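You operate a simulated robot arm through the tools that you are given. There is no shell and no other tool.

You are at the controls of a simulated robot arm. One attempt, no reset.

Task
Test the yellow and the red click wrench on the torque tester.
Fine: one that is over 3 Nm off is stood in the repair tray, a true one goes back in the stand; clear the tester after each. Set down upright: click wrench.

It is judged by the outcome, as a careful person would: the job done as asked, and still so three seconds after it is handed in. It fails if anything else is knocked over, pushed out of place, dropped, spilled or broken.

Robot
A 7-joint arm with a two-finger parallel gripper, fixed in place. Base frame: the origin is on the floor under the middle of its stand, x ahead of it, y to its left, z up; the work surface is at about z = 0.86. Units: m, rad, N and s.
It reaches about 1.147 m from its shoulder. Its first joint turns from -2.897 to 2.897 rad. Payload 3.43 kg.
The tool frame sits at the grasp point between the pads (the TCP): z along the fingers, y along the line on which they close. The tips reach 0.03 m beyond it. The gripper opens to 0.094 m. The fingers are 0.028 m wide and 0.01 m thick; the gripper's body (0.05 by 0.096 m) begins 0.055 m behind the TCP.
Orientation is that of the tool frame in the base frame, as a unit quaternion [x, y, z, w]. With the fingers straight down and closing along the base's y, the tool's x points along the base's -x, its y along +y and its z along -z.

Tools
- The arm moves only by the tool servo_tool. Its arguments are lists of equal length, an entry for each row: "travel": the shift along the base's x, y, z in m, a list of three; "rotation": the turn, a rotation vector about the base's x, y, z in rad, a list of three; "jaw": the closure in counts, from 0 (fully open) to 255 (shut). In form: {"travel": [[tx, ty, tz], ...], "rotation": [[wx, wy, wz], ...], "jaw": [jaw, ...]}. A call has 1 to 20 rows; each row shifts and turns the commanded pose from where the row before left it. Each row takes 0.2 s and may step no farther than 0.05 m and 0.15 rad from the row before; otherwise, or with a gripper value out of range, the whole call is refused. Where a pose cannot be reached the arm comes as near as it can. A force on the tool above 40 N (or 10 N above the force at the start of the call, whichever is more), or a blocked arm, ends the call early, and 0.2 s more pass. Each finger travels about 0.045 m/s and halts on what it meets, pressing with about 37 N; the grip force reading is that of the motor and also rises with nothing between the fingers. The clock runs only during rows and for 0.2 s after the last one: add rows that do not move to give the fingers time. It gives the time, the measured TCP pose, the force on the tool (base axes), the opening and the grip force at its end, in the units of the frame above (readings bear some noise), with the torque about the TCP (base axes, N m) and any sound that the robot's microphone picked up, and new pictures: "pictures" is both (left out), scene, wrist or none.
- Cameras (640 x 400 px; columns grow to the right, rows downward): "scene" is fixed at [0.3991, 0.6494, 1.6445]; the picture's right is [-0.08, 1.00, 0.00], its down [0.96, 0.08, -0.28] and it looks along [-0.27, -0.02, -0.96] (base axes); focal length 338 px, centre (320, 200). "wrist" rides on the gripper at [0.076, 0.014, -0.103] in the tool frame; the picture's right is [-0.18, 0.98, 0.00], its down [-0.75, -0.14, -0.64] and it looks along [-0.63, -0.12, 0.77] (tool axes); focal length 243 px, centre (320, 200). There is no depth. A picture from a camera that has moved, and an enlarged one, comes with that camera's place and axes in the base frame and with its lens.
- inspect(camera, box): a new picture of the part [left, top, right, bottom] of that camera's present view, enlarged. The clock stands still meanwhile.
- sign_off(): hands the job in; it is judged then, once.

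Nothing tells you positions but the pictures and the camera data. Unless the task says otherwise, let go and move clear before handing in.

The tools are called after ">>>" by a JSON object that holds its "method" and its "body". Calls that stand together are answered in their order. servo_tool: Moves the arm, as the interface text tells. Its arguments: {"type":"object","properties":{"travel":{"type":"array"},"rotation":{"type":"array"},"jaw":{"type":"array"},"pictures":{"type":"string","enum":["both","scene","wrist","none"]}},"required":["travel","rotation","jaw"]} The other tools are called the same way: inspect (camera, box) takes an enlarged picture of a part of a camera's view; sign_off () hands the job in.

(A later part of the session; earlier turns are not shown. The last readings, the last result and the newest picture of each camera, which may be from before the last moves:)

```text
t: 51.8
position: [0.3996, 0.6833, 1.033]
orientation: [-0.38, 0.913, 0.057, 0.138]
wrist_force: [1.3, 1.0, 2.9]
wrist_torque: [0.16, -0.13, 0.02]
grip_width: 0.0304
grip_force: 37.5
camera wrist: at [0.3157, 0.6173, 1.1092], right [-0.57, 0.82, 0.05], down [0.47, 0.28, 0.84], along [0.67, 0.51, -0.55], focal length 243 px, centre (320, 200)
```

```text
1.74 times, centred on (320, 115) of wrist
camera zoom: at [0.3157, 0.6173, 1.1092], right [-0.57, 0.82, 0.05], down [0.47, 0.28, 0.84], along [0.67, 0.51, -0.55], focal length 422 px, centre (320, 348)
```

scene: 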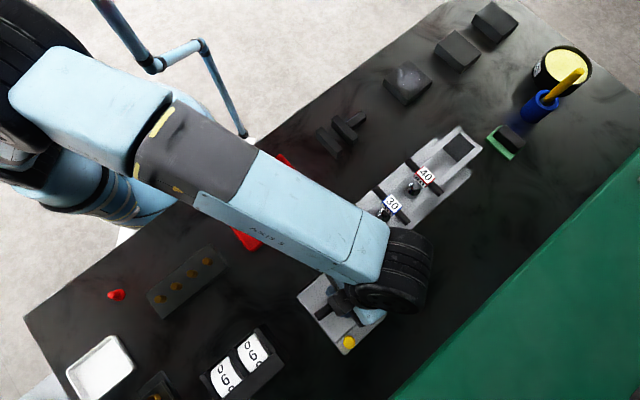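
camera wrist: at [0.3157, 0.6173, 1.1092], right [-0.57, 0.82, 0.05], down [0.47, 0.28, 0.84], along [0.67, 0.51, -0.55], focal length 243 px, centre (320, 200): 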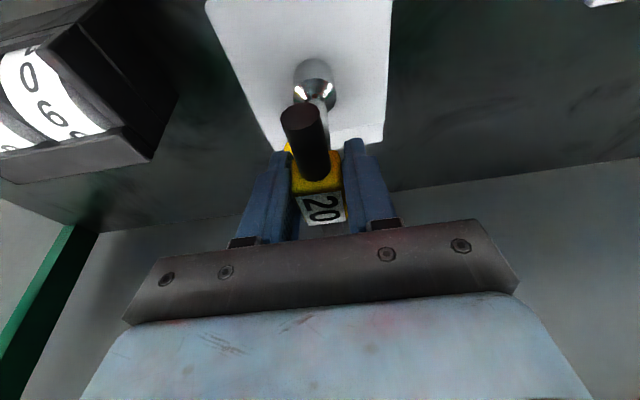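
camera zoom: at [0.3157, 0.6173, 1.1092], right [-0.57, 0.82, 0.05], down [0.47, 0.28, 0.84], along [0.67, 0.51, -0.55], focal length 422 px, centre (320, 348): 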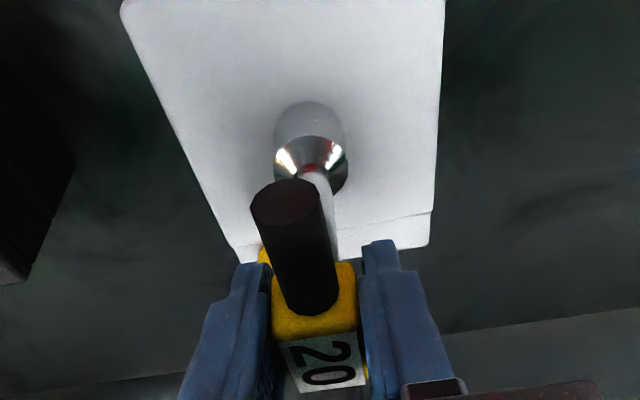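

The block is back in its original seating in the pads. I'll release the wrench, leaving it seated upright on the hex, and back away to read the display.

>>> {"method": "servo_tool", "body": {"travel": [[0, 0, 0], [0, 0, 0], [0, 0, 0], [0, 0, 0.02], [0, 0, 0.03], [0, 0, 0.02], [-0.03, -0.03, 0], [-0.03, -0.03, 0], [-0.03, -0.03, 0], [0, 0, 0]], "rotation": [[0, 0, 0], [0, 0, 0], [0, 0, 0], [0, 0, 0], [0, 0, 0], [0, 0, 0], [0, 0, 0], [0, 0, 0], [0, 0, 0], [0, 0, 0]], "jaw": [100, 100, 100, 100, 100, 100, 100, 100, 100, 100], "pictures": "both"}}

>>> {"method": "inspect", "body": {"camera": "wrist", "box": [220, 20, 420, 180]}}

```text
t: 54.0
position: [0.3084, 0.5932, 1.1038]
orientation: [-0.38, 0.913, 0.057, 0.139]
wrist_force: [-0.3, 0.4, 0.0]
wrist_torque: [-0.04, -0.01, 0.02]
grip_width: 0.0573
grip_force: 0.1
camera wrist: at [0.2255, 0.5287, 1.1803], right [-0.57, 0.82, 0.05], down [0.47, 0.28, 0.84], along [0.67, 0.51, -0.55], focal length 243 px, centre (320, 200)
```

scene: 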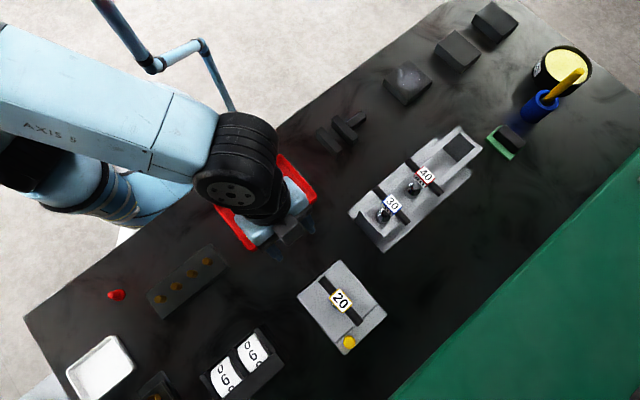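
wrist: 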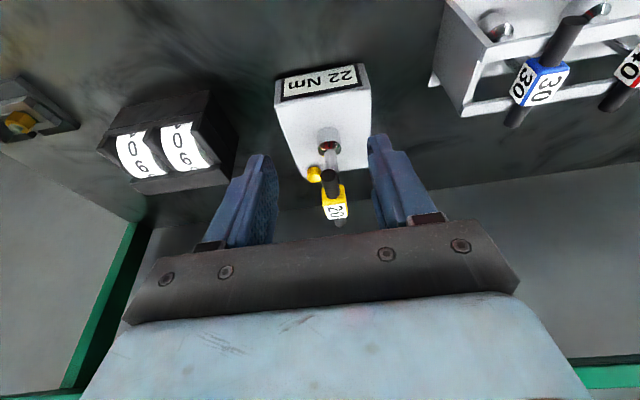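

```text
2.50 times, centred on (320, 100) of wrist
camera zoom: at [0.2255, 0.5287, 1.1803], right [-0.57, 0.82, 0.05], down [0.47, 0.28, 0.84], along [0.67, 0.51, -0.55], focal length 606 px, centre (320, 450)
```

zoom: 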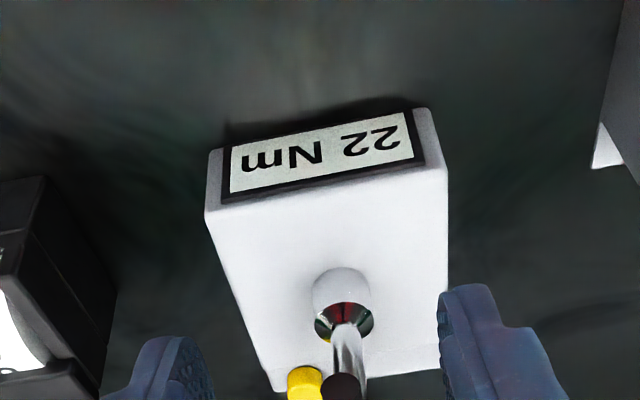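

The display now reads "22 Nm", but I heard no click. I need to know whether that is a held click value or just the peak torque. I'll look closely at the wrench on the tester before re-gripping.

>>> {"method": "inspect", "body": {"camera": "scene", "box": [290, 250, 400, 360]}}

>>> {"method": "inspect", "body": {"camera": "wrist", "box": [270, 55, 380, 125]}}

```text
3.64 times, centred on (345, 305) of scene
camera zoom: at [0.3991, 0.6494, 1.6445], right [-0.08, 1.0, 0.0], down [0.96, 0.08, -0.28], along [-0.27, -0.02, -0.96], focal length 1231 px, centre (229, -182)
```

zoom: 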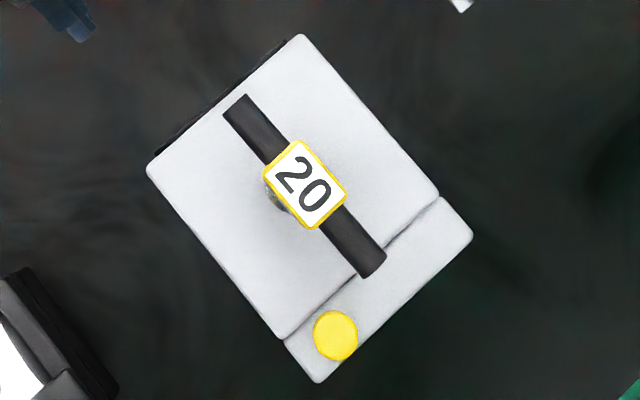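

```text
5.71 times, centred on (325, 90) of wrist
camera zoom: at [0.2255, 0.5287, 1.1803], right [-0.57, 0.82, 0.05], down [0.47, 0.28, 0.84], along [0.67, 0.51, -0.55], focal length 1386 px, centre (291, 829)
```

zoom: 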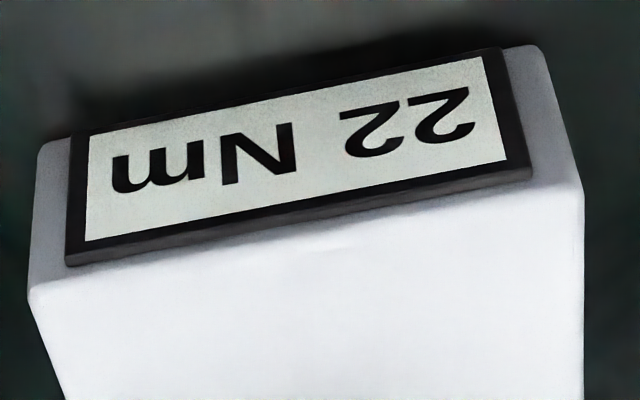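

The wrench stands upright on the tester with the handle along its axis. I'll regrip the block, better centred, then turn clockwise again and listen carefully.

>>> {"method": "servo_tool", "body": {"travel": [[0.0306, 0.0306, 0], [0.0306, 0.0306, 0], [0.0306, 0.0306, 0], [0, 0, -0.025], [0, 0, -0.025], [0, 0, -0.023], [0, 0, 0]], "rotation": [[0, 0, 0], [0, 0, 0], [0, 0, 0], [0, 0, 0], [0, 0, 0], [0, 0, 0], [0, 0, 0]], "jaw": [100, 100, 100, 100, 100, 100, 100], "pictures": "wrist"}}

>>> {"method": "inspect", "body": {"camera": "wrist", "box": [180, 0, 460, 230]}}

```text
t: 55.6
position: [0.4009, 0.6861, 1.0286]
orientation: [-0.38, 0.913, 0.057, 0.138]
wrist_force: [0.2, -1.1, -0.1]
wrist_torque: [0.0, -0.01, 0.02]
grip_width: 0.0571
grip_force: 0.0
camera wrist: at [0.3171, 0.6203, 1.1048], right [-0.57, 0.82, 0.05], down [0.47, 0.28, 0.84], along [0.67, 0.51, -0.55], focal length 243 px, centre (320, 200)
```

wrist: 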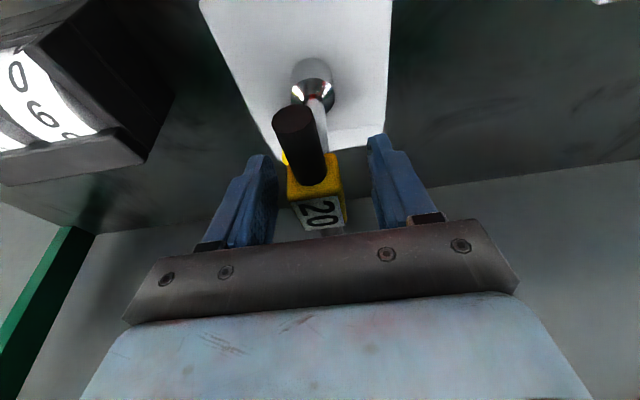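

```text
1.74 times, centred on (320, 115) of wrist
camera zoom: at [0.3171, 0.6203, 1.1048], right [-0.57, 0.82, 0.05], down [0.47, 0.28, 0.84], along [0.67, 0.51, -0.55], focal length 422 px, centre (320, 348)
```

zoom: 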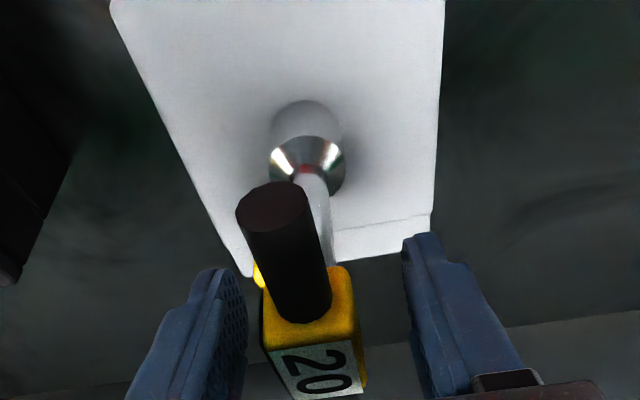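

>>> {"method": "servo_tool", "body": {"travel": [[0, 0, 0], [0, 0, 0], [0, 0, 0], [0, 0, 0], [0, 0, 0]], "rotation": [[0, 0, 0], [0, 0, 0], [0, 0, 0], [0, 0, 0], [0, 0, 0]], "jaw": [255, 255, 255, 255, 255], "pictures": "none"}}

>>> {"method": "servo_tool", "body": {"travel": [[-6e-05, 8e-05, 0], [-6e-05, 8e-05, 0], [-6e-05, 8e-05, 0], [-6e-05, 8e-05, 0], [-5e-05, 9e-05, 0], [-5e-05, 9e-05, 0], [-5e-05, 9e-05, 0], [-5e-05, 9e-05, 0], [0, 0, 0]], "rotation": [[0, 0, -0.05], [0, 0, -0.05], [0, 0, -0.05], [0, 0, -0.05], [0, 0, -0.05], [0, 0, -0.05], [0, 0, -0.05], [0, 0, -0.05], [0, 0, 0]], "jaw": [255, 255, 255, 255, 255, 255, 255, 255, 255], "pictures": "none"}}

```text
t: 56.8
position: [0.3995, 0.6854, 1.0292]
orientation: [-0.38, 0.913, 0.058, 0.138]
wrist_force: [0.1, -0.6, -0.2]
wrist_torque: [-0.04, -0.04, -0.01]
grip_width: 0.0303
grip_force: 37.0
```

```text
t: 58.8
position: [0.4006, 0.6852, 1.0291]
orientation: [-0.191, 0.97, 0.029, 0.145]
wrist_force: [7.8, 1.4, -5.3]
wrist_torque: [0.23, -0.62, 0.07]
grip_width: 0.0304
grip_force: 37.0
```

>>> {"method": "servo_tool", "body": {"travel": [[0.0004, 0.0002, -0.0003], [-3e-05, 0.0001, 0], [-3e-05, 0.0001, 0], [-3e-05, 0.0001, 0], [0, 0, 0]], "rotation": [[0, 0, -0.05], [0, 0, -0.05], [0, 0, -0.05], [0, 0, -0.05], [0, 0, 0]], "jaw": [255, 255, 255, 255, 255], "pictures": "none"}}

>>> {"method": "servo_tool", "body": {"travel": [[0, 0.0001, 0], [0, 0.0001, 0], [0, 0.0001, 0], [0, 0.0001, 0], [0, 0, 0]], "rotation": [[0, 0, -0.05], [0, 0, -0.05], [0, 0, -0.05], [0, 0, -0.05], [0, 0, 0]], "jaw": [255, 255, 255, 255, 255], "pictures": "none"}}

>>> {"method": "servo_tool", "body": {"travel": [[0, 0.0001, 0], [0, 0.0001, 0], [0, 0.0001, 0], [0, 0.0001, 0], [0, 0, 0]], "rotation": [[0, 0, -0.05], [0, 0, -0.05], [0, 0, -0.05], [0, 0, -0.05], [0, 0, 0]], "jaw": [255, 255, 255, 255, 255], "pictures": "none"}}

```text
t: 60.0
position: [0.3997, 0.6855, 1.0289]
orientation: [-0.093, 0.984, 0.013, 0.148]
wrist_force: [4.2, -3.2, 3.4]
wrist_torque: [-0.18, -0.17, 0.23]
grip_width: 0.0303
grip_force: 36.9
```

```text
t: 61.2
position: [0.4006, 0.686, 1.0297]
orientation: [0.005, 0.989, -0.001, 0.149]
wrist_force: [3.1, 1.0, -1.0]
wrist_torque: [0.04, -0.14, 0.36]
grip_width: 0.03
grip_force: 36.8
```

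```text
t: 62.4
position: [0.3999, 0.6852, 1.0297]
orientation: [0.104, 0.983, -0.016, 0.149]
wrist_force: [1.8, -2.3, -0.5]
wrist_torque: [-0.02, 0.03, 0.47]
grip_width: 0.0302
grip_force: 36.3
```

>>> {"method": "servo_tool", "body": {"travel": [[3e-05, 0.0001, 0], [3e-05, 0.0001, 0], [3e-05, 0.0001, 0], [3e-05, 0.0001, 0], [0, 0, 0]], "rotation": [[0, 0, -0.05], [0, 0, -0.05], [0, 0, -0.05], [0, 0, -0.05], [0, 0, 0]], "jaw": [255, 255, 255, 255, 255], "pictures": "none"}}

>>> {"method": "servo_tool", "body": {"travel": [[5e-05, 9e-05, 0], [5e-05, 9e-05, 0], [5e-05, 9e-05, 0], [5e-05, 9e-05, 0], [0, 0, 0]], "rotation": [[0, 0, -0.05], [0, 0, -0.05], [0, 0, -0.05], [0, 0, -0.05], [0, 0, 0]], "jaw": [255, 255, 255, 255, 255], "pictures": "none"}}

>>> {"method": "servo_tool", "body": {"travel": [[6e-05, 8e-05, 0], [6e-05, 8e-05, 0], [6e-05, 8e-05, 0], [6e-05, 8e-05, 0], [0, 0, 0]], "rotation": [[0, 0, -0.05], [0, 0, -0.05], [0, 0, -0.05], [0, 0, -0.05], [0, 0, 0]], "jaw": [255, 255, 255, 255, 255], "pictures": "none"}}

```text
t: 63.6
position: [0.4005, 0.6862, 1.0284]
orientation: [0.201, 0.968, -0.031, 0.145]
wrist_force: [-2.7, 0.3, -8.3]
wrist_torque: [0.17, 0.43, 0.62]
grip_width: 0.0301
grip_force: 37.2
```

```text
t: 64.8
position: [0.4001, 0.6868, 1.0291]
orientation: [0.296, 0.943, -0.045, 0.143]
wrist_force: [-1.3, 5.6, -14.0]
wrist_torque: [0.4, 0.26, 0.74]
grip_width: 0.0302
grip_force: 36.9
```

```text
t: 66.0
position: [0.4006, 0.6878, 1.0297]
orientation: [0.389, 0.909, -0.057, 0.137]
wrist_force: [4.2, 11.7, 2.7]
wrist_torque: [0.54, -0.01, 0.87]
grip_width: 0.0304
grip_force: 36.9
```

>>> {"method": "servo_tool", "body": {"travel": [[0.0003, 0.0006, 0], [8e-05, 6e-05, 0], [8e-05, 6e-05, 0], [8e-05, 6e-05, 0], [0, 0, 0]], "rotation": [[0, 0, -0.05], [0, 0, -0.05], [0, 0, -0.05], [0, 0, -0.05], [0, 0, 0]], "jaw": [255, 255, 255, 255, 255], "pictures": "none"}}

>>> {"method": "servo_tool", "body": {"travel": [[9e-05, 4e-05, 0], [9e-05, 4e-05, 0], [9e-05, 4e-05, 0], [9e-05, 4e-05, 0], [0, 0, 0]], "rotation": [[0, 0, -0.05], [0, 0, -0.05], [0, 0, -0.05], [0, 0, -0.05], [0, 0, 0]], "jaw": [255, 255, 255, 255, 255], "pictures": "none"}}

```text
t: 67.2
position: [0.4013, 0.6874, 1.0291]
orientation: [0.478, 0.866, -0.071, 0.13]
wrist_force: [-2.1, 11.0, 12.4]
wrist_torque: [0.52, 0.31, 0.97]
grip_width: 0.0302
grip_force: 36.6
```

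```text
t: 68.4
position: [0.4012, 0.6872, 1.0303]
orientation: [0.562, 0.814, -0.084, 0.122]
wrist_force: [0.9, 6.8, 13.5]
wrist_torque: [0.22, 0.06, 1.09]
grip_width: 0.0304
grip_force: 36.8
```

>>> {"method": "servo_tool", "body": {"travel": [[0.0001, 0.0004, 0.0004], [0.0001, 3e-05, 0], [0, 0, 0]], "rotation": [[0, 0, -0.05], [0, 0, -0.05], [0, 0, 0]], "jaw": [255, 255, 255], "pictures": "none"}}

>>> {"method": "servo_tool", "body": {"travel": [[0.0001, 3e-05, 0], [0.0001, 3e-05, 0], [0, 0, 0]], "rotation": [[0, 0, -0.05], [0, 0, -0.05], [0, 0, 0]], "jaw": [255, 255, 255], "pictures": "none"}}

```text
t: 69.2
position: [0.4012, 0.688, 1.0302]
orientation: [0.601, 0.785, -0.093, 0.119]
wrist_force: [3.1, -5.2, 3.5]
wrist_torque: [-0.52, -0.18, 1.1]
grip_width: 0.0304
grip_force: 37.1
```

```text
t: 70.0
position: [0.403, 0.6882, 1.0287]
orientation: [0.64, 0.754, -0.097, 0.114]
wrist_force: [1.9, -5.3, -1.0]
wrist_torque: [-0.5, -0.12, 1.18]
grip_width: 0.0306
grip_force: 36.9
```

>>> {"method": "servo_tool", "body": {"travel": [[0.0001, -0.0003, 0], [0.0001, 0, 0], [0, 0, 0]], "rotation": [[0, 0, -0.05], [0, 0, -0.05], [0, 0, 0]], "jaw": [255, 255, 255], "pictures": "none"}}

>>> {"method": "servo_tool", "body": {"travel": [[0.0001, 0, 0], [0.0001, 0, 0], [0, 0, 0]], "rotation": [[0, 0, -0.05], [0, 0, -0.05], [0, 0, 0]], "jaw": [255, 255, 255], "pictures": "wrist"}}

>>> {"method": "inspect", "body": {"camera": "wrist", "box": [180, 0, 460, 230]}}

```text
t: 70.8
position: [0.4028, 0.6877, 1.0292]
orientation: [0.676, 0.721, -0.103, 0.108]
wrist_force: [-1.5, 0.9, -11.9]
wrist_torque: [0.11, 0.05, 1.28]
grip_width: 0.0307
grip_force: 37.1
```

```text
t: 71.6
position: [0.404, 0.6881, 1.0295]
orientation: [0.711, 0.686, -0.109, 0.104]
wrist_force: [-5.4, 0.3, -11.6]
wrist_torque: [-0.03, 0.04, 1.26]
grip_width: 0.0314
grip_force: 37.3
camera wrist: at [0.4206, 0.7894, 1.1056], right [0.98, -0.21, 0.05], down [-0.16, -0.52, 0.84], along [-0.15, -0.82, -0.55], focal length 243 px, centre (320, 200)
```

wrist: 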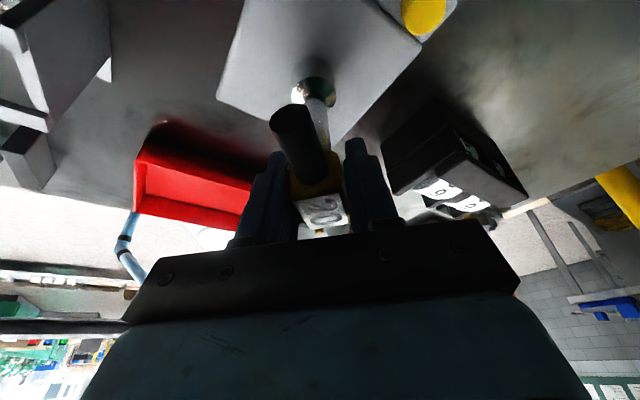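

```text
1.74 times, centred on (320, 115) of wrist
camera zoom: at [0.4206, 0.7894, 1.1056], right [0.98, -0.21, 0.05], down [-0.16, -0.52, 0.84], along [-0.15, -0.82, -0.55], focal length 422 px, centre (320, 348)
```

zoom: 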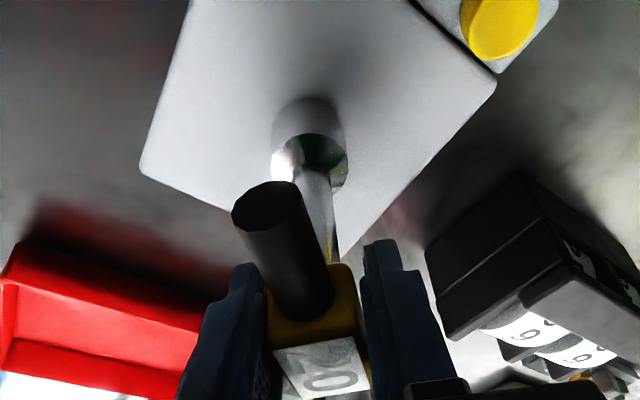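

>>> {"method": "servo_tool", "body": {"travel": [[-0.0003, 0, -0.0004], [0.0001, 0, 0], [0, 0, 0]], "rotation": [[0, 0, -0.05], [0, 0, -0.05], [0, 0, 0]], "jaw": [255, 255, 255], "pictures": "none"}}

>>> {"method": "servo_tool", "body": {"travel": [[0.0001, 0, 0], [0.0001, 0, 0], [0, 0, 0]], "rotation": [[0, 0, -0.05], [0, 0, -0.05], [0, 0, 0]], "jaw": [255, 255, 255], "pictures": "wrist"}}

>>> {"method": "inspect", "body": {"camera": "wrist", "box": [180, 0, 460, 230]}}

```text
t: 72.4
position: [0.4029, 0.6889, 1.0285]
orientation: [0.745, 0.65, -0.113, 0.098]
wrist_force: [1.1, -1.3, -3.3]
wrist_torque: [-0.18, -0.17, 1.37]
grip_width: 0.0319
grip_force: 36.7
```

```text
t: 73.2
position: [0.4015, 0.6879, 1.0296]
orientation: [0.776, 0.613, -0.117, 0.091]
wrist_force: [5.6, 6.3, 1.7]
wrist_torque: [0.4, -0.32, 1.4]
grip_width: 0.0326
grip_force: 37.0
camera wrist: at [0.4402, 0.7834, 1.1059], right [0.91, -0.4, 0.05], down [-0.26, -0.48, 0.84], along [-0.31, -0.78, -0.55], focal length 243 px, centre (320, 200)
```

wrist: 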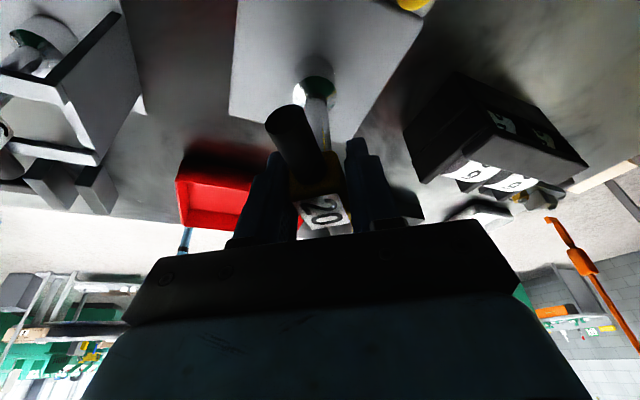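

```text
1.74 times, centred on (320, 115) of wrist
camera zoom: at [0.4402, 0.7834, 1.1059], right [0.91, -0.4, 0.05], down [-0.26, -0.48, 0.84], along [-0.31, -0.78, -0.55], focal length 422 px, centre (320, 348)
```

zoom: 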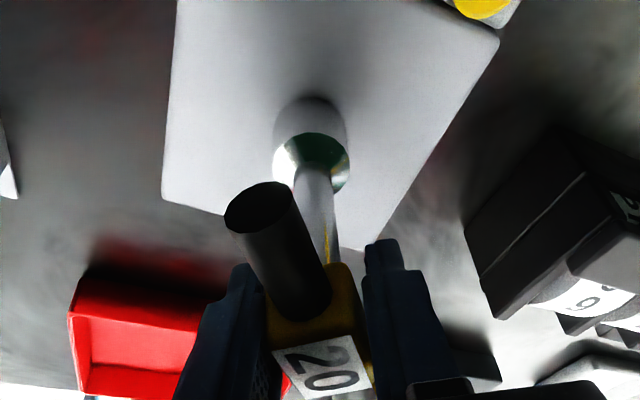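

Torque is 1.4 N·m with still no click. I'll unwind along the same arc, release, and read the display to learn how it tracks torque.

>>> {"method": "servo_tool", "body": {"travel": [[-0.00024, 0, 0], [-0.00024, 0, 0], [-0.00024, 0, 0], [-0.00024, 0, 0], [-0.00022, -0.0001, 0], [-0.00022, -0.0001, 0], [-0.00022, -0.0001, 0], [-0.00022, -0.0001, 0], [-0.00016, -0.00018, 0], [-0.00016, -0.00018, 0], [-0.00016, -0.00018, 0], [-0.00016, -0.00018, 0], [0, 0, 0]], "rotation": [[0, 0, 0.1], [0, 0, 0.1], [0, 0, 0.1], [0, 0, 0.1], [0, 0, 0.1], [0, 0, 0.1], [0, 0, 0.1], [0, 0, 0.1], [0, 0, 0.1], [0, 0, 0.1], [0, 0, 0.1], [0, 0, 0.1], [0, 0, 0]], "jaw": [255, 255, 255, 255, 255, 255, 255, 255, 255, 255, 255, 255, 255], "pictures": "none"}}

>>> {"method": "servo_tool", "body": {"travel": [[-9e-05, -0.00023, 0], [-9e-05, -0.00023, 0], [-9e-05, -0.00023, 0], [-9e-05, -0.00023, 0], [1e-05, -0.00024, 0], [1e-05, -0.00024, 0], [1e-05, -0.00024, 0], [1e-05, -0.00024, 0], [0.0001, -0.00022, 0], [0.0001, -0.00022, 0], [0.0001, -0.00022, 0], [0.0001, -0.00022, 0], [0.00016, -0.00018, 0], [0.00016, -0.00018, 0], [0, 0, 0]], "rotation": [[0, 0, 0.1], [0, 0, 0.1], [0, 0, 0.1], [0, 0, 0.1], [0, 0, 0.1], [0, 0, 0.1], [0, 0, 0.1], [0, 0, 0.1], [0, 0, 0.1], [0, 0, 0.1], [0, 0, 0.1], [0, 0, 0.1], [0, 0, 0.1], [0, 0, 0.1], [0, 0, 0]], "jaw": [255, 255, 255, 255, 255, 255, 255, 255, 255, 255, 255, 255, 255, 255, 255], "pictures": "wrist"}}

```text
t: 76.0
position: [0.4008, 0.6872, 1.0296]
orientation: [0.294, 0.944, -0.044, 0.143]
wrist_force: [-1.1, -1.2, -12.9]
wrist_torque: [0.11, 0.03, 0.66]
grip_width: 0.0321
grip_force: 37.1
```

```text
t: 79.2
position: [0.4003, 0.6839, 1.0312]
orientation: [-0.383, 0.912, 0.058, 0.138]
wrist_force: [1.1, 1.0, 9.2]
wrist_torque: [0.12, -0.13, 0.01]
grip_width: 0.0304
grip_force: 37.4
camera wrist: at [0.3171, 0.619, 1.1061], right [-0.58, 0.81, 0.05], down [0.47, 0.28, 0.84], along [0.66, 0.51, -0.55], focal length 243 px, centre (320, 200)
```

wrist: 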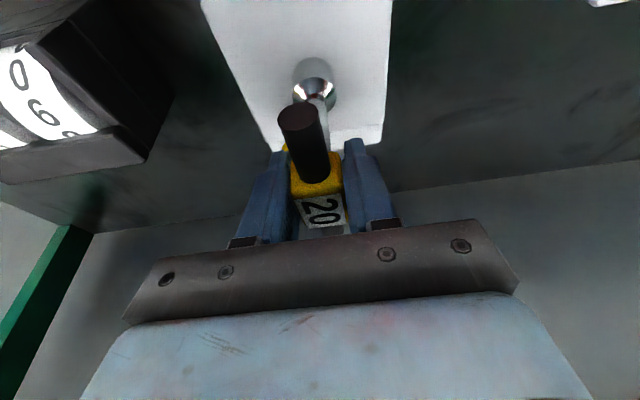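

Torque is back to zero at neutral. I'll release and back off to read the display again.

>>> {"method": "servo_tool", "body": {"travel": [[0, 0, 0], [0, 0, 0], [0, 0, 0], [0, 0, 0.02], [0, 0, 0.03], [0, 0, 0.023], [-0.03, -0.03, 0], [-0.03, -0.03, 0], [-0.03, -0.03, 0], [0, 0, 0]], "rotation": [[0, 0, 0], [0, 0, 0], [0, 0, 0], [0, 0, 0], [0, 0, 0], [0, 0, 0], [0, 0, 0], [0, 0, 0], [0, 0, 0], [0, 0, 0]], "jaw": [100, 100, 100, 100, 100, 100, 100, 100, 100, 100], "pictures": "both"}}

>>> {"method": "inspect", "body": {"camera": "wrist", "box": [250, 40, 390, 200]}}

>>> {"method": "inspect", "body": {"camera": "scene", "box": [290, 250, 400, 360]}}

```text
t: 81.4
position: [0.3079, 0.594, 1.1004]
orientation: [-0.383, 0.912, 0.058, 0.138]
wrist_force: [0.0, 0.0, -0.4]
wrist_torque: [0.0, -0.02, 0.02]
grip_width: 0.057
grip_force: 0.1
camera wrist: at [0.2242, 0.529, 1.1771], right [-0.58, 0.81, 0.05], down [0.47, 0.28, 0.84], along [0.67, 0.51, -0.55], focal length 243 px, centre (320, 200)
```

scene: 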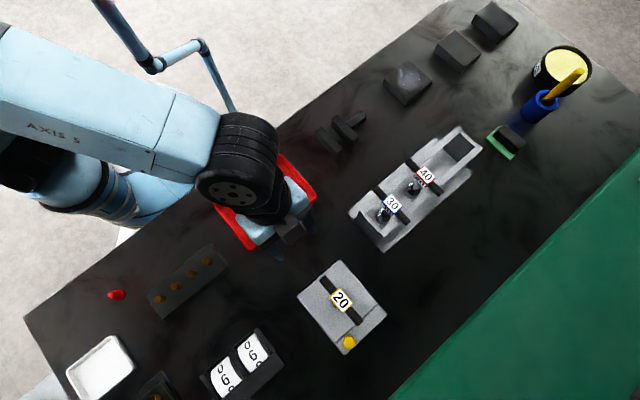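
wrist: 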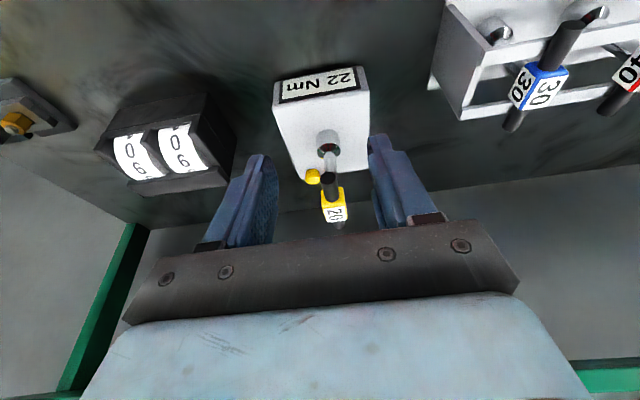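

```text
2.50 times, centred on (320, 120) of wrist
camera zoom: at [0.2242, 0.529, 1.1771], right [-0.58, 0.81, 0.05], down [0.47, 0.28, 0.84], along [0.67, 0.51, -0.55], focal length 606 px, centre (320, 400)
```

zoom: 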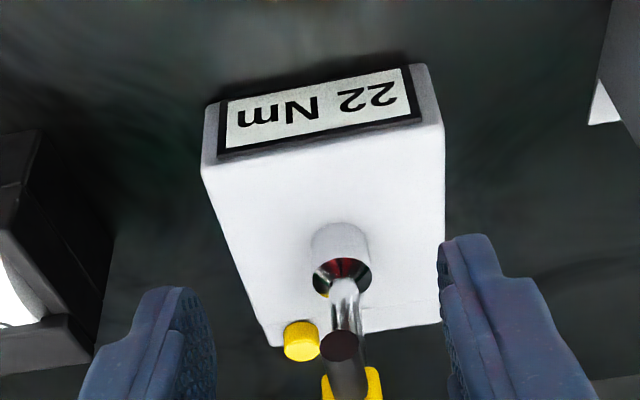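

```text
3.64 times, centred on (345, 305) of scene
camera zoom: at [0.3991, 0.6494, 1.6445], right [-0.08, 1.0, 0.0], down [0.96, 0.08, -0.28], along [-0.27, -0.02, -0.96], focal length 1231 px, centre (229, -182)
```

zoom: 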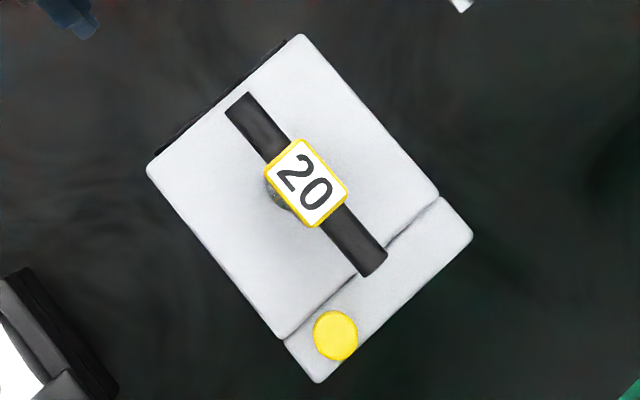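

The display still reads 22 Nm after 1.4 N·m clockwise, so the value is latched rather than a running peak. I'll clear the tester with the button so I can retest cleanly: gripper upright, jaws fully open, pressing with one finger well clear of the wrench.

>>> {"method": "servo_tool", "body": {"travel": [[0, 0, 0.02], [0, 0, 0.015], [0, 0, 0.015], [0.0348, 0.0137, 0], [0.0348, 0.0137, 0], [0.0348, 0.0137, 0], [0.0348, 0.0137, 0], [0.0348, 0.0137, 0], [0.0348, 0.0137, 0], [0, 0, -0.03], [0, 0, -0.03], [0, 0, -0.03], [0, 0, 0]], "rotation": [[-0.0707, 0.0707, 0], [-0.0707, 0.0707, 0], [-0.0707, 0.0707, 0], [0, 0, 0], [0, 0, 0], [0, 0, 0], [0, 0, 0], [0, 0, 0], [0, 0, 0], [0, 0, 0], [0, 0, 0], [0, 0, 0], [0, 0, 0]], "jaw": [0, 0, 0, 0, 0, 0, 0, 0, 0, 0, 0, 0, 0], "pictures": "both"}}

```text
t: 83.4
position: [0.5075, 0.6713, 1.1536]
orientation: [-0.387, 0.922, -0.003, -0.007]
wrist_force: [-15.2, -28.0, -1.5]
wrist_torque: [1.85, -0.86, -0.95]
grip_width: 0.094
grip_force: 0.0
stopped in row 10: the force on the tool passed its limit at 95 N (the readings are from after the stop); the commanded pose is now the measured one
camera wrist: at [0.4436, 0.6263, 1.2583], right [-0.57, 0.82, 0.0], down [0.64, 0.44, 0.63], along [0.52, 0.36, -0.78], focal length 243 px, centre (320, 200)
```

scene: 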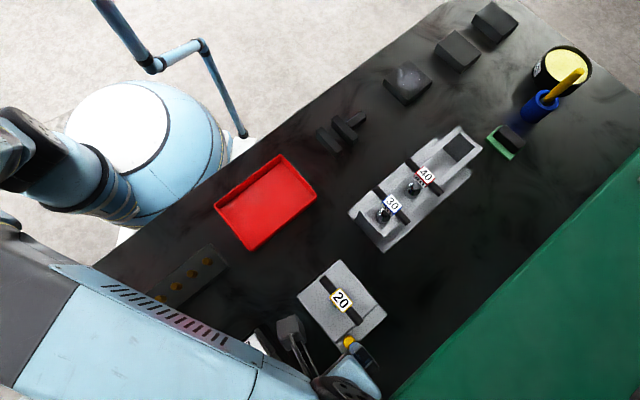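
wrist: 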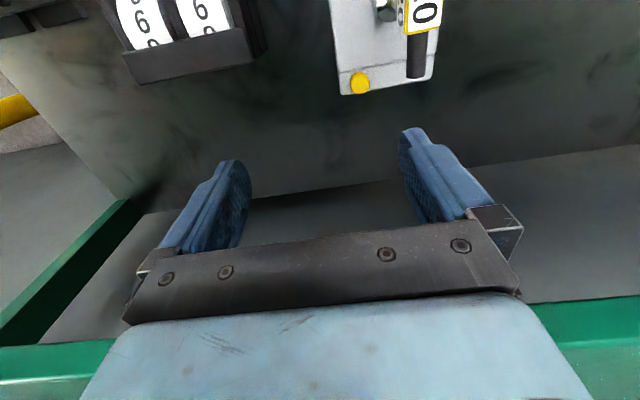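

The move stopped with a 95 N force spike, although the gripper itself looks clear. I need to see what touched before moving again.

>>> {"method": "inspect", "body": {"camera": "scene", "box": [200, 280, 420, 400]}}

>>> {"method": "inspect", "body": {"camera": "scene", "box": [0, 200, 320, 400]}}

>>> {"method": "inspect", "body": {"camera": "wrist", "box": [80, 0, 480, 240]}}

```text
2.91 times, centred on (310, 340) of scene
camera zoom: at [0.3991, 0.6494, 1.6445], right [-0.08, 1.0, 0.0], down [0.96, 0.08, -0.28], along [-0.27, -0.02, -0.96], focal length 984 px, centre (349, -207)
```

zoom: 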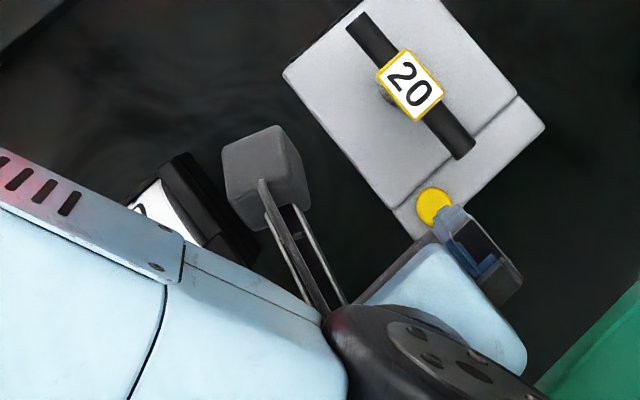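

```text
2.00 times, centred on (160, 300) of scene
camera zoom: at [0.3991, 0.6494, 1.6445], right [-0.08, 1.0, 0.0], down [0.96, 0.08, -0.28], along [-0.27, -0.02, -0.96], focal length 677 px, centre (640, 0)
```

zoom: 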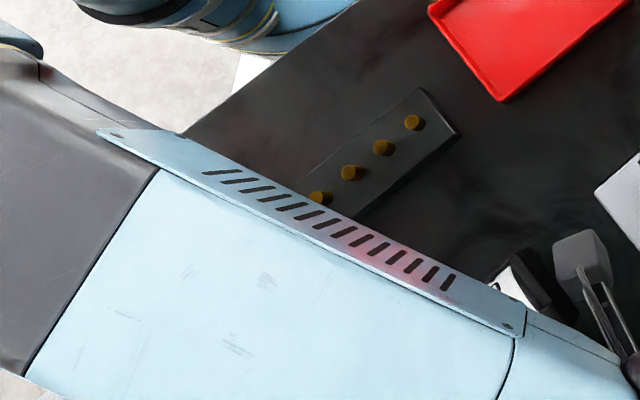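

```text
1.60 times, centred on (280, 120) of wrist
camera zoom: at [0.4436, 0.6263, 1.2583], right [-0.57, 0.82, 0.0], down [0.64, 0.44, 0.63], along [0.52, 0.36, -0.78], focal length 388 px, centre (384, 328)
```

zoom: 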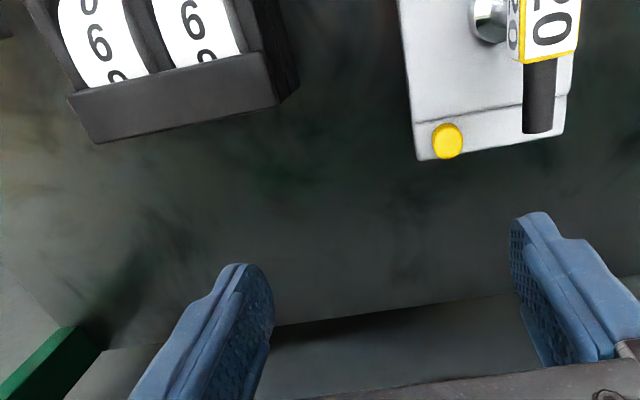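

The arm has swung into an awkward posture and the wrist-camera bracket appears to be against the forearm. Nothing on the table looks touched. I'll back off in small steps along the way I came.

>>> {"method": "servo_tool", "body": {"travel": [[-0.008, -0.004, 0.006], [0, 0, 0]], "rotation": [[0, 0, 0], [0, 0, 0]], "jaw": [0, 0], "pictures": "both"}}

```text
t: 84.0
position: [0.5007, 0.6697, 1.1579]
orientation: [-0.386, 0.922, 0.0, -0.007]
wrist_force: [-0.5, -0.3, 0.4]
wrist_torque: [0.0, -0.01, 0.0]
grip_width: 0.094
grip_force: 0.0
camera wrist: at [0.4375, 0.6242, 1.2627], right [-0.57, 0.82, 0.0], down [0.64, 0.44, 0.63], along [0.52, 0.36, -0.78], focal length 243 px, centre (320, 200)
```

scene: 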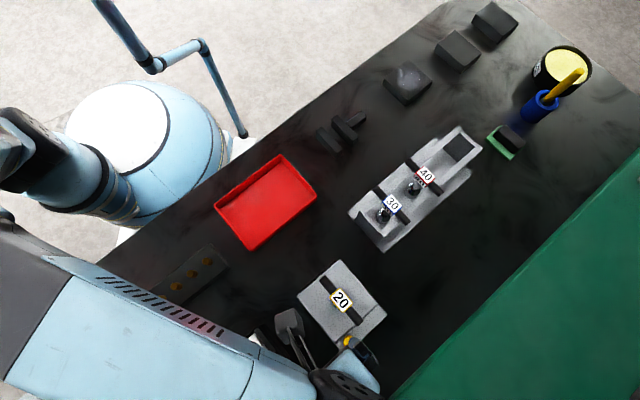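
wrist: 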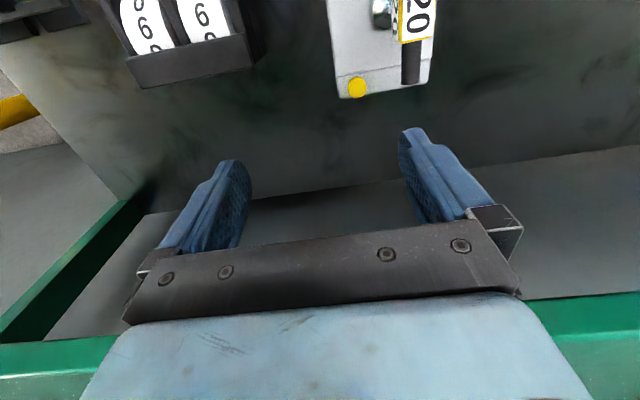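

The contact has cleared. I'll move back and up along the previous path and watch how the arm's posture evolves.

>>> {"method": "servo_tool", "body": {"travel": [[-0.03, -0.012, 0.01], [-0.03, -0.012, 0.01], [-0.03, -0.012, 0.01], [0, 0, 0]], "rotation": [[0, 0, 0], [0, 0, 0], [0, 0, 0], [0, 0, 0]], "jaw": [0, 0, 0, 0], "pictures": "scene"}}

```text
t: 85.0
position: [0.4111, 0.6316, 1.1882]
orientation: [-0.387, 0.922, -0.002, -0.007]
wrist_force: [0.4, 0.4, 0.3]
wrist_torque: [-0.04, 0.0, 0.03]
grip_width: 0.094
grip_force: 0.0
```

scene: 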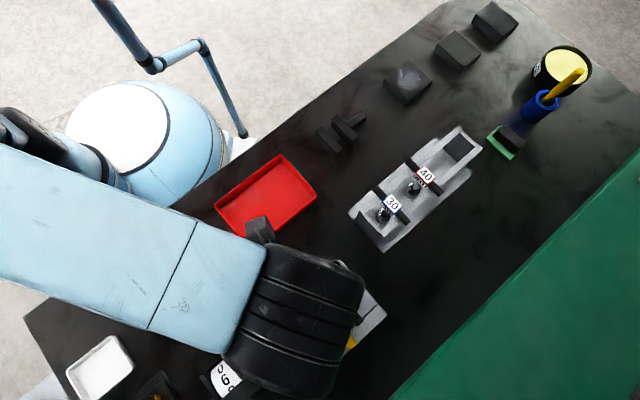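

The posture is fine here. The tilted orientation keeps the bracket away from the forearm, so I'll restore the tilt and approach the button again more carefully, staying high.

>>> {"method": "servo_tool", "body": {"travel": [[0, 0, 0], [0, 0, 0], [0, 0, 0], [0.02, 0.008, -0.01], [0.02, 0.008, -0.01], [0.02, 0.008, 0], [0.02, 0.008, 0], [0, 0, 0]], "rotation": [[0.0707, -0.0707, 0], [0.0707, -0.0707, 0], [0.0707, -0.0707, 0], [0, 0, 0], [0, 0, 0], [0, 0, 0], [0, 0, 0], [0, 0, 0]], "jaw": [0, 0, 0, 0, 0, 0, 0, 0], "pictures": "both"}}

```text
t: 86.8
position: [0.488, 0.6672, 1.1685]
orientation: [-0.383, 0.913, 0.056, 0.132]
wrist_force: [-0.3, -0.4, 0.9]
wrist_torque: [0.02, -0.01, 0.0]
grip_width: 0.0942
grip_force: 0.1
camera wrist: at [0.4067, 0.6027, 1.2465], right [-0.58, 0.81, 0.05], down [0.48, 0.29, 0.83], along [0.66, 0.5, -0.56], focal length 243 px, centre (320, 200)
```

scene: 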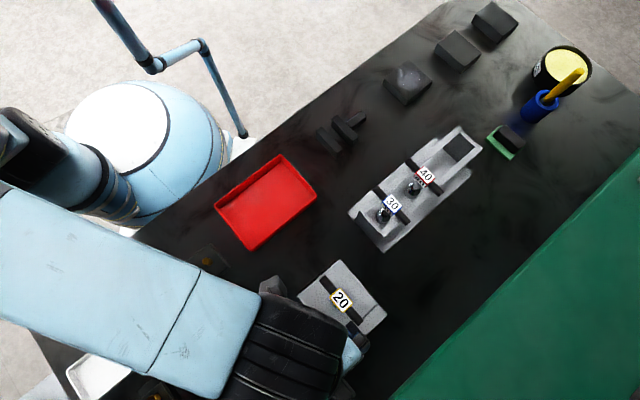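
wrist: 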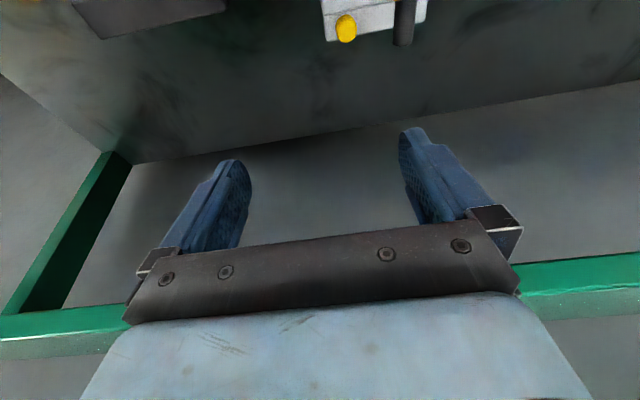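

>>> {"method": "servo_tool", "body": {"travel": [[0.0145, 0.0048, 0], [0.0145, 0.0048, 0], [0, 0, -0.03], [0, 0, -0.03], [0, 0, -0.03], [0, 0, 0]], "rotation": [[0, 0, 0], [0, 0, 0], [0, 0, 0], [0, 0, 0], [0, 0, 0], [0, 0, 0]], "jaw": [0, 0, 0, 0, 0, 0], "pictures": "both"}}

>>> {"method": "inspect", "body": {"camera": "scene", "box": [260, 250, 420, 400]}}

```text
t: 88.2
position: [0.5216, 0.6756, 1.0777]
orientation: [-0.382, 0.913, 0.055, 0.132]
wrist_force: [1.0, -0.7, 0.5]
wrist_torque: [0.02, -0.01, 0.01]
grip_width: 0.094
grip_force: 0.0
camera wrist: at [0.4379, 0.6113, 1.1551], right [-0.58, 0.81, 0.05], down [0.48, 0.29, 0.83], along [0.66, 0.5, -0.56], focal length 243 px, centre (320, 200)
```

scene: 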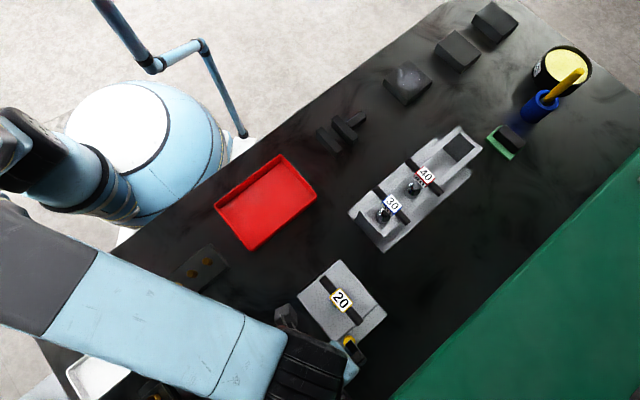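
wrist: 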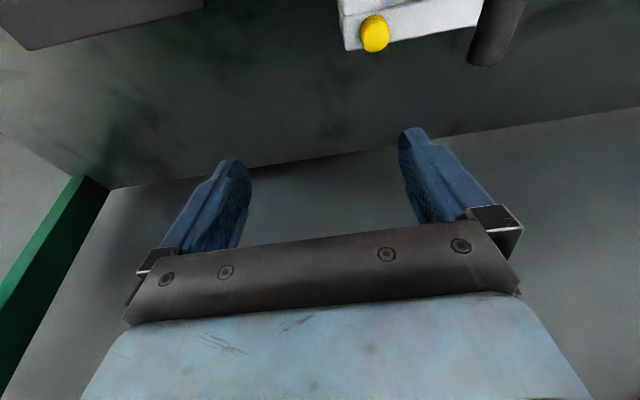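

```text
2.67 times, centred on (340, 325) of scene
camera zoom: at [0.3991, 0.6494, 1.6445], right [-0.08, 1.0, 0.0], down [0.96, 0.08, -0.28], along [-0.27, -0.02, -0.96], focal length 902 px, centre (267, -133)
```

zoom: 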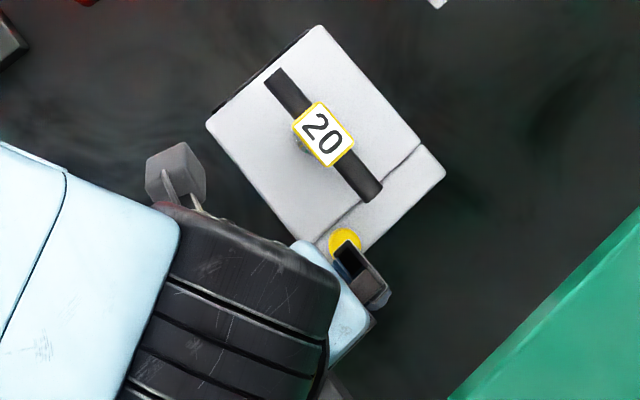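

The +s finger is above the button, which is within about 5 mm of it. I'll nudge 4 mm and descend carefully to press.

>>> {"method": "servo_tool", "body": {"travel": [[-0.0028, 0.0028, -0.03], [0, 0, -0.03], [0, 0, -0.025], [0, 0, -0.018], [0, 0, 0]], "rotation": [[0, 0, 0], [0, 0, 0], [0, 0, 0], [0, 0, 0], [0, 0, 0]], "jaw": [0, 0, 0, 0, 0], "pictures": "both"}}

>>> {"method": "inspect", "body": {"camera": "scene", "box": [300, 270, 400, 370]}}

```text
t: 89.4
position: [0.5148, 0.6794, 0.9749]
orientation: [-0.383, 0.913, 0.055, 0.132]
wrist_force: [0.5, 0.5, 0.6]
wrist_torque: [-0.02, 0.02, 0.0]
grip_width: 0.0941
grip_force: 0.0
camera wrist: at [0.4337, 0.6136, 1.0523], right [-0.58, 0.81, 0.05], down [0.48, 0.29, 0.83], along [0.66, 0.5, -0.56], focal length 243 px, centre (320, 200)
```

scene: 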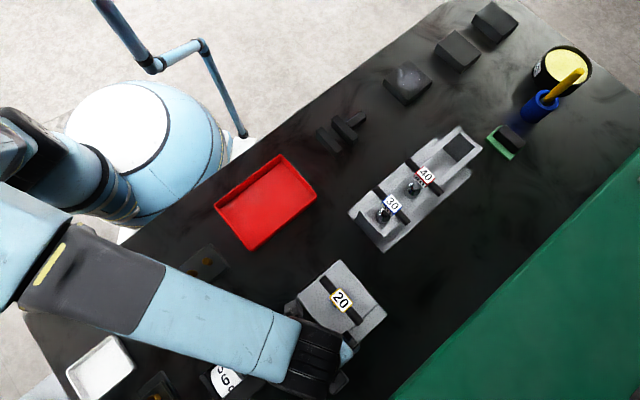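
wrist: 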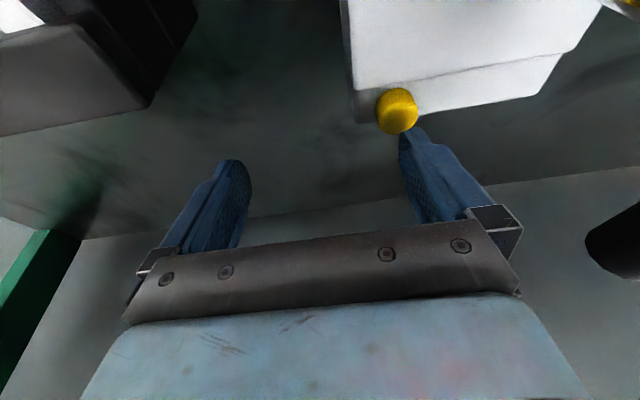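

```text
4.00 times, centred on (350, 320) of scene
camera zoom: at [0.3991, 0.6494, 1.6445], right [-0.08, 1.0, 0.0], down [0.96, 0.08, -0.28], along [-0.27, -0.02, -0.96], focal length 1354 px, centre (200, -280)
```

zoom: 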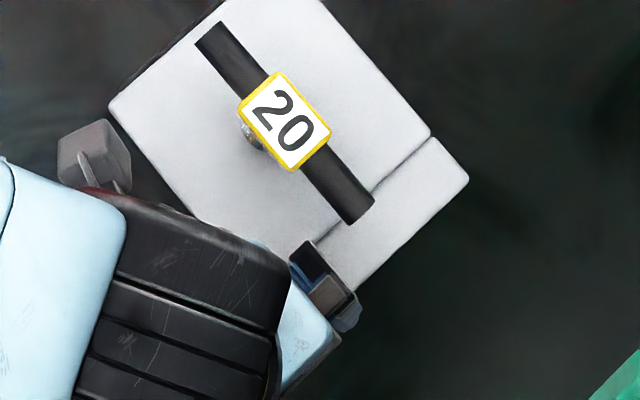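

>>> {"method": "servo_tool", "body": {"travel": [[0, 0, -0.008], [0, 0, -0.005], [0, 0, -0.003], [0, 0, -0.002], [0, 0, 0]], "rotation": [[0, 0, 0], [0, 0, 0], [0, 0, 0], [0, 0, 0], [0, 0, 0]], "jaw": [0, 0, 0, 0, 0], "pictures": "wrist"}}

```text
t: 90.6
position: [0.5161, 0.678, 0.959]
orientation: [-0.383, 0.912, 0.056, 0.133]
wrist_force: [0.2, -2.0, 11.6]
wrist_torque: [0.28, 0.41, 0.08]
grip_width: 0.0933
grip_force: 0.0
heard: click
camera wrist: at [0.4333, 0.6134, 1.0356], right [-0.58, 0.81, 0.05], down [0.48, 0.29, 0.83], along [0.66, 0.5, -0.56], focal length 243 px, centre (320, 200)
```

wrist: 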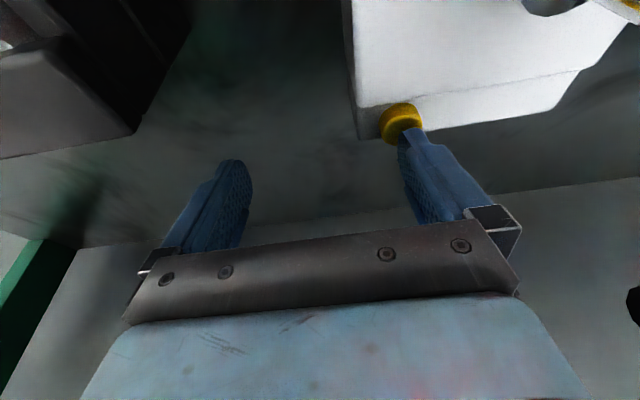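

I heard a click from the button press. I'll lift off, return to the viewing position and confirm the display is cleared.

>>> {"method": "servo_tool", "body": {"travel": [[0, 0, 0.02], [0, 0, 0.04], [0, 0, 0.045], [0, 0, 0.045], [0, 0, 0.04], [-0.0347, -0.014, 0], [-0.0347, -0.014, 0], [-0.0347, -0.014, 0], [-0.0347, -0.014, 0], [-0.0347, -0.014, -0.02], [-0.0347, -0.014, -0.025], [0, 0, 0]], "rotation": [[0, 0, 0], [0, 0, 0], [0, 0, 0], [0, 0, 0], [0, 0, 0], [0, 0, 0], [0, 0, 0], [0, 0, 0], [0, 0, 0], [0, 0, 0], [0, 0, 0], [0, 0, 0]], "jaw": [0, 0, 0, 0, 0, 0, 0, 0, 0, 0, 100, 100], "pictures": "both"}}

>>> {"method": "inspect", "body": {"camera": "wrist", "box": [250, 40, 390, 200]}}

```text
t: 93.2
position: [0.3059, 0.5928, 1.1046]
orientation: [-0.383, 0.913, 0.056, 0.132]
wrist_force: [0.3, -1.3, -0.5]
wrist_torque: [0.03, -0.02, 0.01]
grip_width: 0.0573
grip_force: 0.0
camera wrist: at [0.2239, 0.5294, 1.1815], right [-0.58, 0.81, 0.05], down [0.48, 0.29, 0.83], along [0.66, 0.5, -0.56], focal length 243 px, centre (320, 200)
```

scene: 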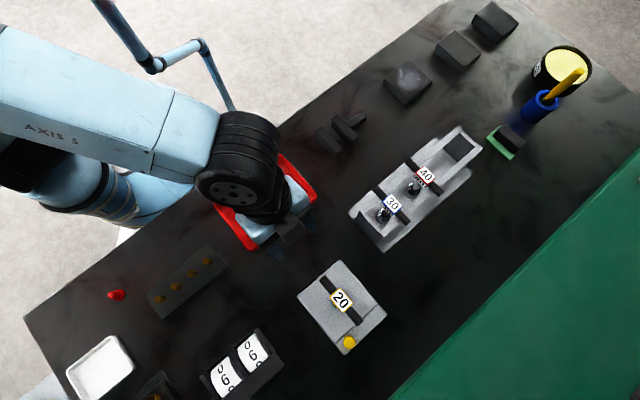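
wrist: 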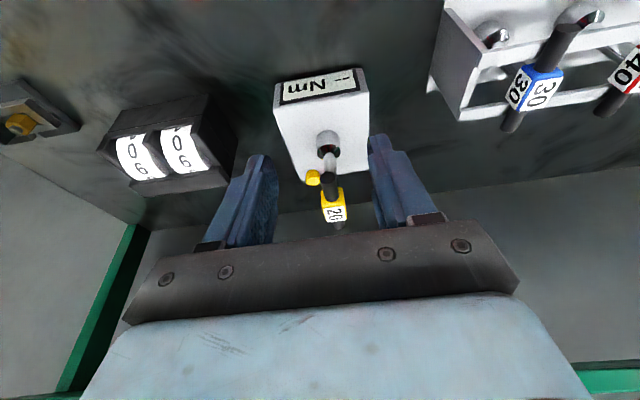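

```text
2.50 times, centred on (320, 120) of wrist
camera zoom: at [0.2239, 0.5294, 1.1815], right [-0.58, 0.81, 0.05], down [0.48, 0.29, 0.83], along [0.66, 0.5, -0.56], focal length 606 px, centre (320, 400)
```

zoom: 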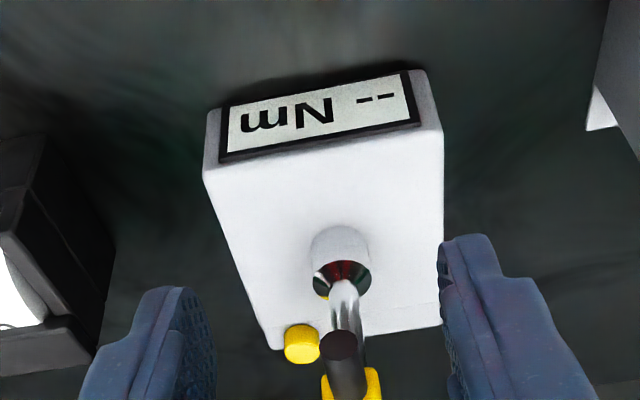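

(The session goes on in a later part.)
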